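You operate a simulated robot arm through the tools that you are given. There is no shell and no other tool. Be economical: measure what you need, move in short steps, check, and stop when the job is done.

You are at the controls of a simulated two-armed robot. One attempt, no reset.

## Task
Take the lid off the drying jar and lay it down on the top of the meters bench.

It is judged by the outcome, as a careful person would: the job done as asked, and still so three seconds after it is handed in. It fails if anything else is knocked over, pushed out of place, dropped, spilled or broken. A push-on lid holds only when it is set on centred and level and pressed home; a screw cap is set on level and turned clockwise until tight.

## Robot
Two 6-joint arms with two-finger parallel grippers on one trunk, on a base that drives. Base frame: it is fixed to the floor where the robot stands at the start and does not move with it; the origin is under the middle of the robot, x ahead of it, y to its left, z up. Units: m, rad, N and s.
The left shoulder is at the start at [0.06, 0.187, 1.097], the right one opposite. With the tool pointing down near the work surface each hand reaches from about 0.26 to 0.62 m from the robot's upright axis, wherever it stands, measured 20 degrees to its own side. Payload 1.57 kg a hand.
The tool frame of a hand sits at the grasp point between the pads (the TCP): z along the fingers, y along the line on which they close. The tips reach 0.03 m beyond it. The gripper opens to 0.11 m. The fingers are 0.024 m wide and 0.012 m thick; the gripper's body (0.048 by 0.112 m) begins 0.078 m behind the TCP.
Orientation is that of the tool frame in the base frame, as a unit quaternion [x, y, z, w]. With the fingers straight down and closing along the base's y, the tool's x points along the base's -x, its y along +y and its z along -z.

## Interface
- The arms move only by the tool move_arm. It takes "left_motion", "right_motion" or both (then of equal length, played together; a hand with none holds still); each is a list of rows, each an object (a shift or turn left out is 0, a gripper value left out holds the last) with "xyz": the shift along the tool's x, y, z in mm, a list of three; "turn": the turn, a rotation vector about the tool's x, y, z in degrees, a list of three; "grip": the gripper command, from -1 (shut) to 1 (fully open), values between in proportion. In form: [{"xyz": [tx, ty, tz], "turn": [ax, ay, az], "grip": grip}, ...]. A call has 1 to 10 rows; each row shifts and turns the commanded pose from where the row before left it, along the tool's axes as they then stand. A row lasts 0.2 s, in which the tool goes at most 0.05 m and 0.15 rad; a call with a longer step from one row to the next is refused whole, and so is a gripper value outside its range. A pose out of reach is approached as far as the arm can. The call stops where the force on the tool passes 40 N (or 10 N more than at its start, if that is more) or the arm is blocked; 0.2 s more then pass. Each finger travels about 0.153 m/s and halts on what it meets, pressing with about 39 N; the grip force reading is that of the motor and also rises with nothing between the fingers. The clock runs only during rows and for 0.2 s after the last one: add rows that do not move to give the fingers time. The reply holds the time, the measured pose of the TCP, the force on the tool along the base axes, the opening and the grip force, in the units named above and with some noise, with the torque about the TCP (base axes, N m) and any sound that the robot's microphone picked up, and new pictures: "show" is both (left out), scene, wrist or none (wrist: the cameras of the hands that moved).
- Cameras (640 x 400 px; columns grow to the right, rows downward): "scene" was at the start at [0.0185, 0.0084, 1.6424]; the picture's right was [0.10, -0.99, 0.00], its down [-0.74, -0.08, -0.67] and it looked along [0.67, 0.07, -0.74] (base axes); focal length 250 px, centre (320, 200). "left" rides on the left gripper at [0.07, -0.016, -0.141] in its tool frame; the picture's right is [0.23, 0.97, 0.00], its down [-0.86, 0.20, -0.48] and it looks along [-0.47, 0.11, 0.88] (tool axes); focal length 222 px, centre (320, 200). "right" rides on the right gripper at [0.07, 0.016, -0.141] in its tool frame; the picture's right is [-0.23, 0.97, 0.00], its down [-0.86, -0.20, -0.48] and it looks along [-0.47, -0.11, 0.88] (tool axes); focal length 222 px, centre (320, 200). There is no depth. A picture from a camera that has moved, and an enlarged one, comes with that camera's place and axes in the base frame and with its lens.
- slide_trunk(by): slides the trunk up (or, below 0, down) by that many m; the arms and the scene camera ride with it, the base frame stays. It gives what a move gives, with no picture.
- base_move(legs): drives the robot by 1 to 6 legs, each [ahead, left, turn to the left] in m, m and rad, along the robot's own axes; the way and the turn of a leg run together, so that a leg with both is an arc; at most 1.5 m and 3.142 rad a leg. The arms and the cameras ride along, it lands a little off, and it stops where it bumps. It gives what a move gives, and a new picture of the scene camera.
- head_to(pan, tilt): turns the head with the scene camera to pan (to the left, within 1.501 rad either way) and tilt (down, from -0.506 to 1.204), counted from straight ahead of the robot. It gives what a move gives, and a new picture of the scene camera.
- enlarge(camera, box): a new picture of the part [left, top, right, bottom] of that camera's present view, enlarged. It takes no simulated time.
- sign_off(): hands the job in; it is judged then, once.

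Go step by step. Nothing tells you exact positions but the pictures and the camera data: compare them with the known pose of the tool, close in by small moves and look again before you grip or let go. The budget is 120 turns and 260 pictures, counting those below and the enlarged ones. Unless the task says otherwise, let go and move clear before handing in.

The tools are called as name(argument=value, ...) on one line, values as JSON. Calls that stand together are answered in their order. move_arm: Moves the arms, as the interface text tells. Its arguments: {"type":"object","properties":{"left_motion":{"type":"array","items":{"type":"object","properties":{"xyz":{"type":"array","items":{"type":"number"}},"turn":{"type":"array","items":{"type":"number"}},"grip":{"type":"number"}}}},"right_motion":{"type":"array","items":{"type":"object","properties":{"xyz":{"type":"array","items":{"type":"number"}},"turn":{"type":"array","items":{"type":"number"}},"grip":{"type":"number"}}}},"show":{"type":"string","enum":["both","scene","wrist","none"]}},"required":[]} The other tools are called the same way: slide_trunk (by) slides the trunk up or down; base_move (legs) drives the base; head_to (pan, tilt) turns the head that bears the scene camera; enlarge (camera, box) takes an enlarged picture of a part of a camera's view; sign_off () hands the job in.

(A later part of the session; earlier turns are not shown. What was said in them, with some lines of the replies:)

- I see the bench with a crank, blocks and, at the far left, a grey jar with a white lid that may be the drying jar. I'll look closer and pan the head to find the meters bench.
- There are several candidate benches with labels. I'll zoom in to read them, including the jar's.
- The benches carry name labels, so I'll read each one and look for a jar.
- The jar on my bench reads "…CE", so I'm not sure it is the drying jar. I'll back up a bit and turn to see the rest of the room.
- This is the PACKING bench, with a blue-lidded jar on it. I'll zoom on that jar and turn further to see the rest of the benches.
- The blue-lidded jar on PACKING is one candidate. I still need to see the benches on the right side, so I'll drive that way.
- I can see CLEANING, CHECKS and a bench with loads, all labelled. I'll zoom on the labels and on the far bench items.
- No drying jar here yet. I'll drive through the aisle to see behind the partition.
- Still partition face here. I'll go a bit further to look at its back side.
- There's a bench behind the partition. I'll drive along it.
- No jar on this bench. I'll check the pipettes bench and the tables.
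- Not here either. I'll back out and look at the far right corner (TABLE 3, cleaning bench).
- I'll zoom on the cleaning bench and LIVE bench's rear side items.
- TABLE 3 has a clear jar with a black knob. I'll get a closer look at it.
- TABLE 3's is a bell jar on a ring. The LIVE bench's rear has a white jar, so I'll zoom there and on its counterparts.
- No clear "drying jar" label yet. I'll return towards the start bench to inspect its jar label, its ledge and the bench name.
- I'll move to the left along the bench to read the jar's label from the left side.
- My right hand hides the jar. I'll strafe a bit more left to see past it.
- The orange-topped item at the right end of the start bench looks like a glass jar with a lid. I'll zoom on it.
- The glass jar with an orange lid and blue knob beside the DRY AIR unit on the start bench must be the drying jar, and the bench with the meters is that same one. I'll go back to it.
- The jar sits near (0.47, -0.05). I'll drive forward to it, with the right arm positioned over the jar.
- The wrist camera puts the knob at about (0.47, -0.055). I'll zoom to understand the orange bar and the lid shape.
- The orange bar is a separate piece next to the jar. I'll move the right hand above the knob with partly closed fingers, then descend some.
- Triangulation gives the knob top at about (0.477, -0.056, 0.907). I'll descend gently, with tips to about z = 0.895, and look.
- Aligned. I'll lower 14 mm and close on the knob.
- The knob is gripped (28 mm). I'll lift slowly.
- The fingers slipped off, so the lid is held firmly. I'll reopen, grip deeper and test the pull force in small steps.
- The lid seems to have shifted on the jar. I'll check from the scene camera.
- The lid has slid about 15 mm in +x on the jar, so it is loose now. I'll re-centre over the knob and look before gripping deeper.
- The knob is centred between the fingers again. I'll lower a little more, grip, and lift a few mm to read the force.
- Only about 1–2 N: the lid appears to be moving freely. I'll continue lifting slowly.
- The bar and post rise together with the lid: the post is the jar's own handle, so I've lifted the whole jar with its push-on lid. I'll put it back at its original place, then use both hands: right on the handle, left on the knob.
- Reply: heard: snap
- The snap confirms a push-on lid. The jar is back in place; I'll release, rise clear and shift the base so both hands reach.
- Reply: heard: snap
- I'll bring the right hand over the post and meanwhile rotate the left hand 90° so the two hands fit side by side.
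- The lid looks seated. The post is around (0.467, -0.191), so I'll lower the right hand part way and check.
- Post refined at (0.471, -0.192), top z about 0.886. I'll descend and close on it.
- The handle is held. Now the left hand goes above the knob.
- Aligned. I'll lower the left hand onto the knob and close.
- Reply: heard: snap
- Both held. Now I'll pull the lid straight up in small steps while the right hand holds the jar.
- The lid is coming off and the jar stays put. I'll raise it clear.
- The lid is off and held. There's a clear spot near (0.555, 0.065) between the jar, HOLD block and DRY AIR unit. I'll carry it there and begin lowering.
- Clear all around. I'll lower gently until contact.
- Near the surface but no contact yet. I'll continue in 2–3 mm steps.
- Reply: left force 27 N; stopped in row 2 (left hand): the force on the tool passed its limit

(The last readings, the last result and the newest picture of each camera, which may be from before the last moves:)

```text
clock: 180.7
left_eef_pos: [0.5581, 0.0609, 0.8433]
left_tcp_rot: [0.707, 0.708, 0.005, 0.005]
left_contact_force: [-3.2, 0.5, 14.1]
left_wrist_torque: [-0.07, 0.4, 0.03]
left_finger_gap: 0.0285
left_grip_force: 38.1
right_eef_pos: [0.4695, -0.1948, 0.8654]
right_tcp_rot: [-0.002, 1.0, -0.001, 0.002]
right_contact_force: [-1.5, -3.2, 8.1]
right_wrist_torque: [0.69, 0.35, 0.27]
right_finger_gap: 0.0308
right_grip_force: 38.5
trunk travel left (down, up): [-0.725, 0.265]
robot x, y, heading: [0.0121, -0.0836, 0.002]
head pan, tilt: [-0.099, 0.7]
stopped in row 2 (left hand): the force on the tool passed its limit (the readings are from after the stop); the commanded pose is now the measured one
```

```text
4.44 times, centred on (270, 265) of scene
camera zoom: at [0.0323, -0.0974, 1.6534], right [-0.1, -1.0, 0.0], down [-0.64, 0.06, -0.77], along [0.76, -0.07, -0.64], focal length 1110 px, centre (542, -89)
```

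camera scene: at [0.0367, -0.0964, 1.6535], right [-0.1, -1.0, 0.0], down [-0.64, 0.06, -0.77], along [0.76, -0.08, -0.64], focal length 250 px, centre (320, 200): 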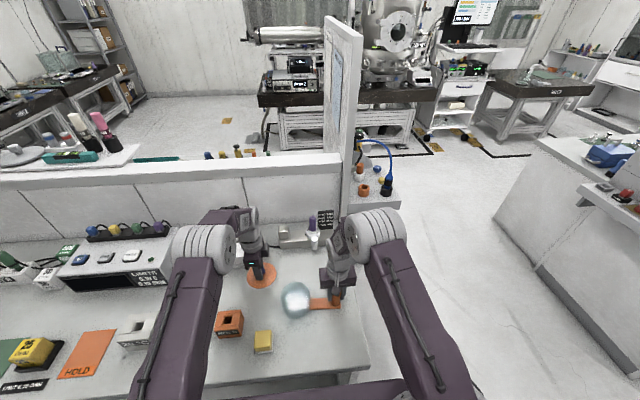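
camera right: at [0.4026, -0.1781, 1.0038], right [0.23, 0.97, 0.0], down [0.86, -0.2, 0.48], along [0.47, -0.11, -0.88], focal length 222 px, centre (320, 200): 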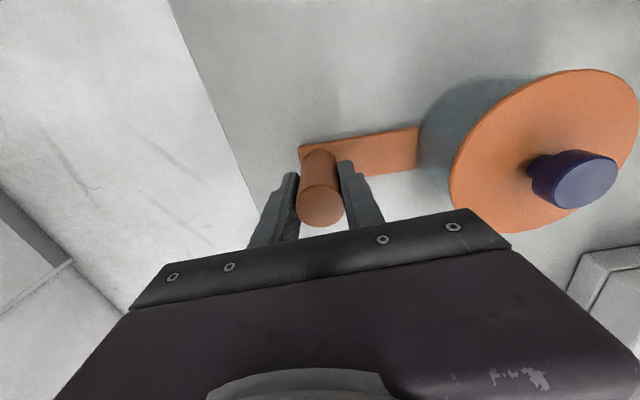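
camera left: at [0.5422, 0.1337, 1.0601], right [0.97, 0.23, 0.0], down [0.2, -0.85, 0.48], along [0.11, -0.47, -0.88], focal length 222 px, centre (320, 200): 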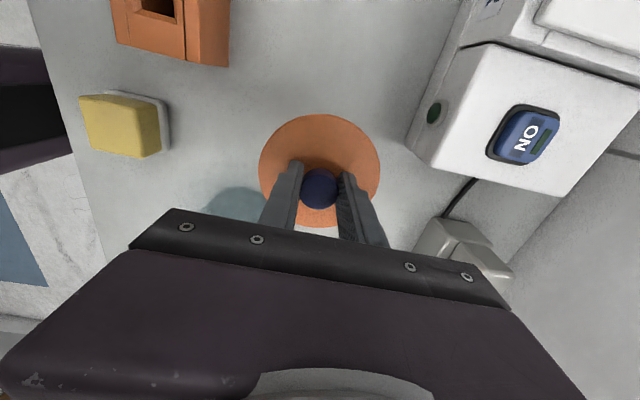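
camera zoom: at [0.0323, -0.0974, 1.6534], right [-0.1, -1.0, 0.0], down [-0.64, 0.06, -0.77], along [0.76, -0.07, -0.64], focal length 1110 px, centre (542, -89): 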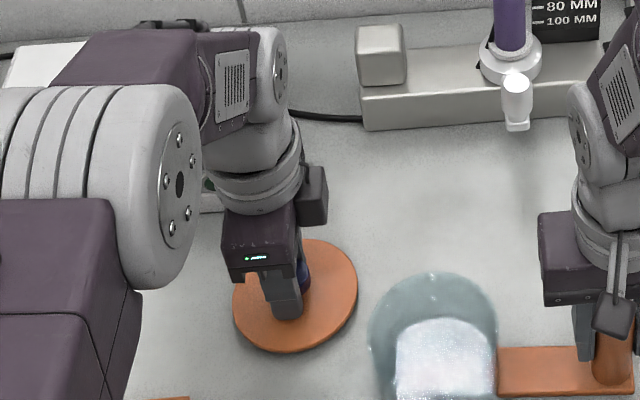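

The lid rests on the bench. I'll relieve the pressure, open the left hand and rise.

move_arm(left_motion=[{"xyz": [0, 0, -1.5]}, {"grip": -0.3}, {"grip": 0.1}, {}, {}, {"xyz": [0, 0, -20]}, {"xyz": [0, 0, -40]}, {"xyz": [0, 0, -40]}, {}])

enlarge(camera="scene", box=[200, 210, 380, 345])

```text
clock: 182.7
left_eef_pos: [0.5558, 0.0641, 0.9448]
left_tcp_rot: [0.707, 0.707, 0.003, 0.004]
left_contact_force: [0.2, -0.4, 0.3]
left_wrist_torque: [-0.03, 0.0, 0.0]
left_finger_gap: 0.0603
left_grip_force: 0.0
right_eef_pos: [0.47, -0.1939, 0.8638]
right_tcp_rot: [-0.001, 1.0, 0.0, 0.002]
right_contact_force: [-4.1, -5.1, 18.9]
right_wrist_torque: [0.7, 0.06, 0.15]
right_finger_gap: 0.031
right_grip_force: 39.2
trunk travel left (down, up): [-0.725, 0.265]
robot x, y, heading: [0.0122, -0.0854, -0.005]
head pan, tilt: [-0.099, 0.7]
camera scene: at [0.0337, -0.097, 1.6536], right [-0.1, -1.0, 0.0], down [-0.64, 0.06, -0.77], along [0.76, -0.07, -0.64], focal length 250 px, centre (320, 200)
camera left: at [0.5391, 0.1348, 1.0862], right [0.97, 0.23, 0.01], down [0.2, -0.85, 0.48], along [0.12, -0.47, -0.88], focal length 222 px, centre (320, 200)
```

scene: 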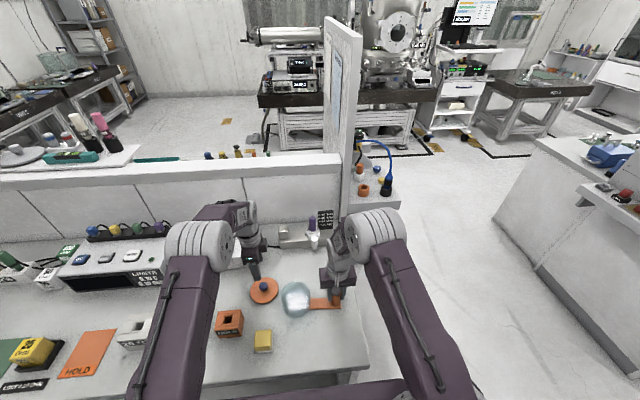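
left: 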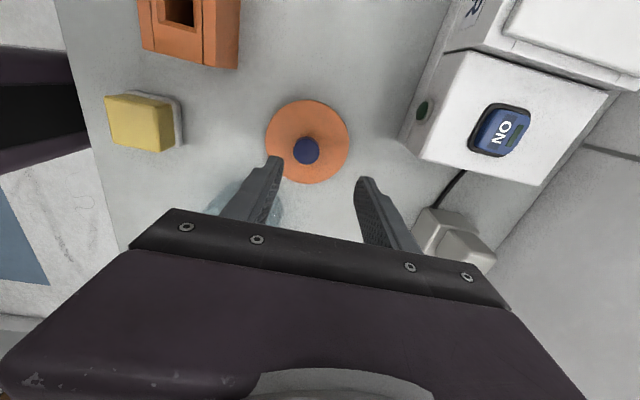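

```text
2.96 times, centred on (290, 278) of scene
camera zoom: at [0.0337, -0.097, 1.6536], right [-0.1, -1.0, 0.0], down [-0.64, 0.06, -0.77], along [0.76, -0.07, -0.64], focal length 740 px, centre (409, -30)
```

zoom: 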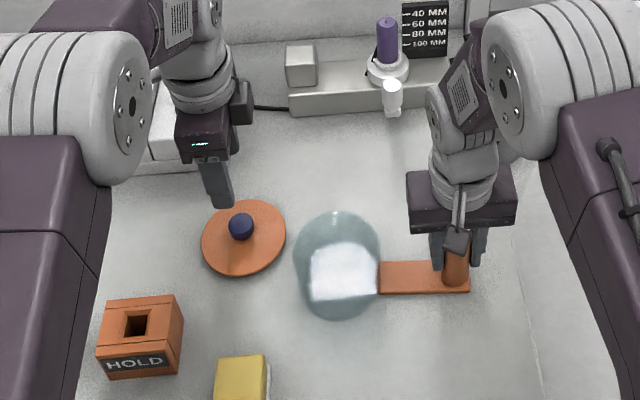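

The lid lies flat on the bench. Now I'll relax and release the jar's handle with the right hand and withdraw both.

move_arm(right_motion=[{"xyz": [0, 0, -1]}, {"grip": -0.2}, {"grip": 0.3}, {}, {}, {"xyz": [0, 0, -30]}, {"xyz": [0, 0, -45]}, {"xyz": [0, 0, -45]}, {"xyz": [0, 0, -30]}, {}], left_motion=[{}, {}, {}, {}, {}, {"xyz": [0, 0, -40]}, {"xyz": [0, 0, -40]}, {"xyz": [0, 0, -30]}, {}, {}])

base_move(legs=[[-0.25, 0, 0]])

enlarge(camera="scene", box=[200, 180, 400, 320])

```text
clock: 184.9
left_eef_pos: [0.5585, 0.0658, 1.0522]
left_tcp_rot: [0.707, 0.707, 0.001, 0.003]
left_contact_force: [-0.1, -1.0, 0.1]
left_wrist_torque: [0.02, 0.02, 0.01]
left_finger_gap: 0.0606
left_grip_force: 0.1
right_eef_pos: [0.4729, -0.1953, 1.0118]
right_tcp_rot: [-0.001, 1.0, 0.0, 0.0]
right_contact_force: [0.0, 0.0, 0.0]
right_wrist_torque: [0.02, -0.01, -0.02]
right_finger_gap: 0.0714
right_grip_force: 0.0
trunk travel left (down, up): [-0.725, 0.265]
robot x, y, heading: [0.0116, -0.0877, 0.001]
head pan, tilt: [-0.099, 0.7]
camera scene: at [0.0379, -0.0963, 1.6535], right [-0.1, -1.0, 0.0], down [-0.64, 0.06, -0.76], along [0.76, -0.08, -0.64], focal length 250 px, centre (320, 200)
camera right: at [0.4036, -0.1797, 1.153], right [0.23, 0.97, 0.0], down [0.86, -0.2, 0.48], along [0.47, -0.11, -0.88], focal length 222 px, centre (320, 200)
camera left: at [0.5418, 0.1363, 1.1944], right [0.97, 0.23, 0.01], down [0.2, -0.85, 0.48], along [0.12, -0.47, -0.88], focal length 222 px, centre (320, 200)
```

scene: 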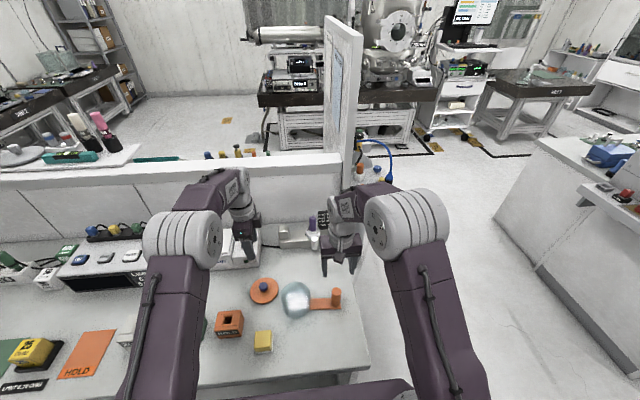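
right: 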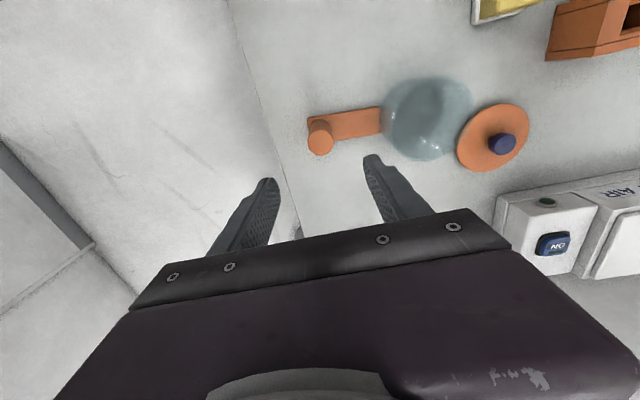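
left: 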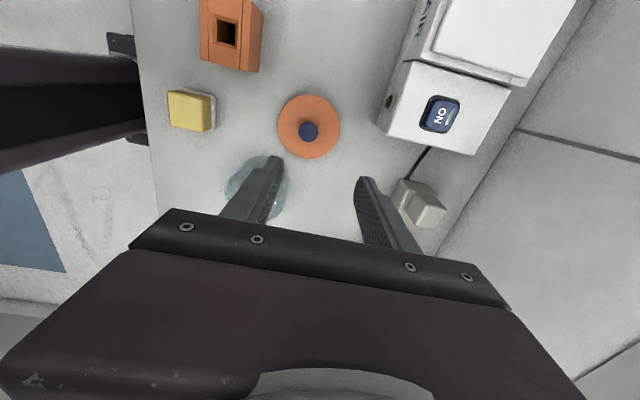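

```text
clock: 186.8
left_eef_pos: [0.3053, 0.0666, 1.0518]
left_tcp_rot: [0.706, 0.708, 0.002, 0.004]
left_contact_force: [-0.1, -0.4, 0.3]
left_wrist_torque: [-0.01, -0.01, -0.02]
left_finger_gap: 0.0604
left_grip_force: 0.1
right_eef_pos: [0.2202, -0.1955, 1.011]
right_tcp_rot: [-0.002, 1.0, 0.0, -0.001]
right_contact_force: [-0.6, -1.0, -0.3]
right_wrist_torque: [0.0, -0.02, -0.02]
right_finger_gap: 0.0718
right_grip_force: 0.0
trunk travel left (down, up): [-0.725, 0.265]
robot x, y, heading: [-0.2385, -0.0898, 0.006]
head pan, tilt: [-0.099, 0.7]
camera scene: at [-0.2146, -0.0969, 1.6535], right [-0.09, -1.0, 0.0], down [-0.64, 0.06, -0.76], along [0.76, -0.07, -0.64], focal length 250 px, centre (320, 200)
```

scene: 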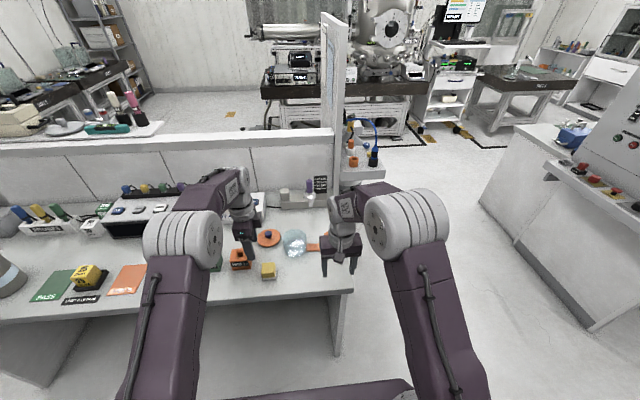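

```text
2.86 times, centred on (300, 250) of scene
camera zoom: at [-0.2146, -0.0969, 1.6535], right [-0.09, -1.0, 0.0], down [-0.64, 0.06, -0.76], along [0.76, -0.07, -0.64], focal length 714 px, centre (377, 57)
```

zoom: 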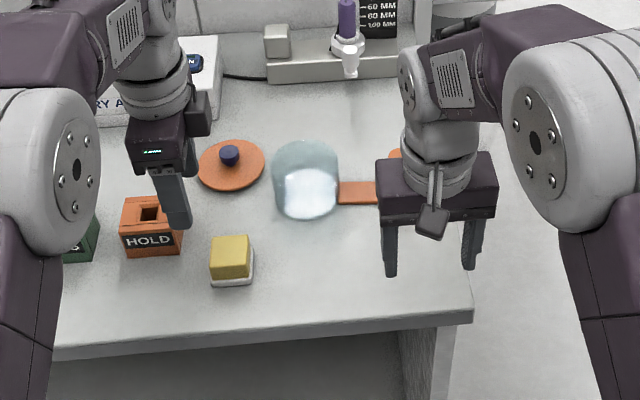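

The jar stands open and upright where it was. The lid lies flat on the bench, nothing else is disturbed and both hands are clear. I'm handing it in.

sign_off()

```text
The job is handed in.
```

The drying jar's lid is off and lying flat on top of the bench beside the jar, and I've handed the job in.

- **Bench and jar:** No label I read named either one. I took the bench with the ohm meter as the meters bench, and the glass jar with the orange lid on it as the drying jar.
- **First try:** My one-handed pull moved the whole jar about 15 mm. I put it back to within a couple of millimetres, then held its handle with one hand and pulled the lid off with the other.
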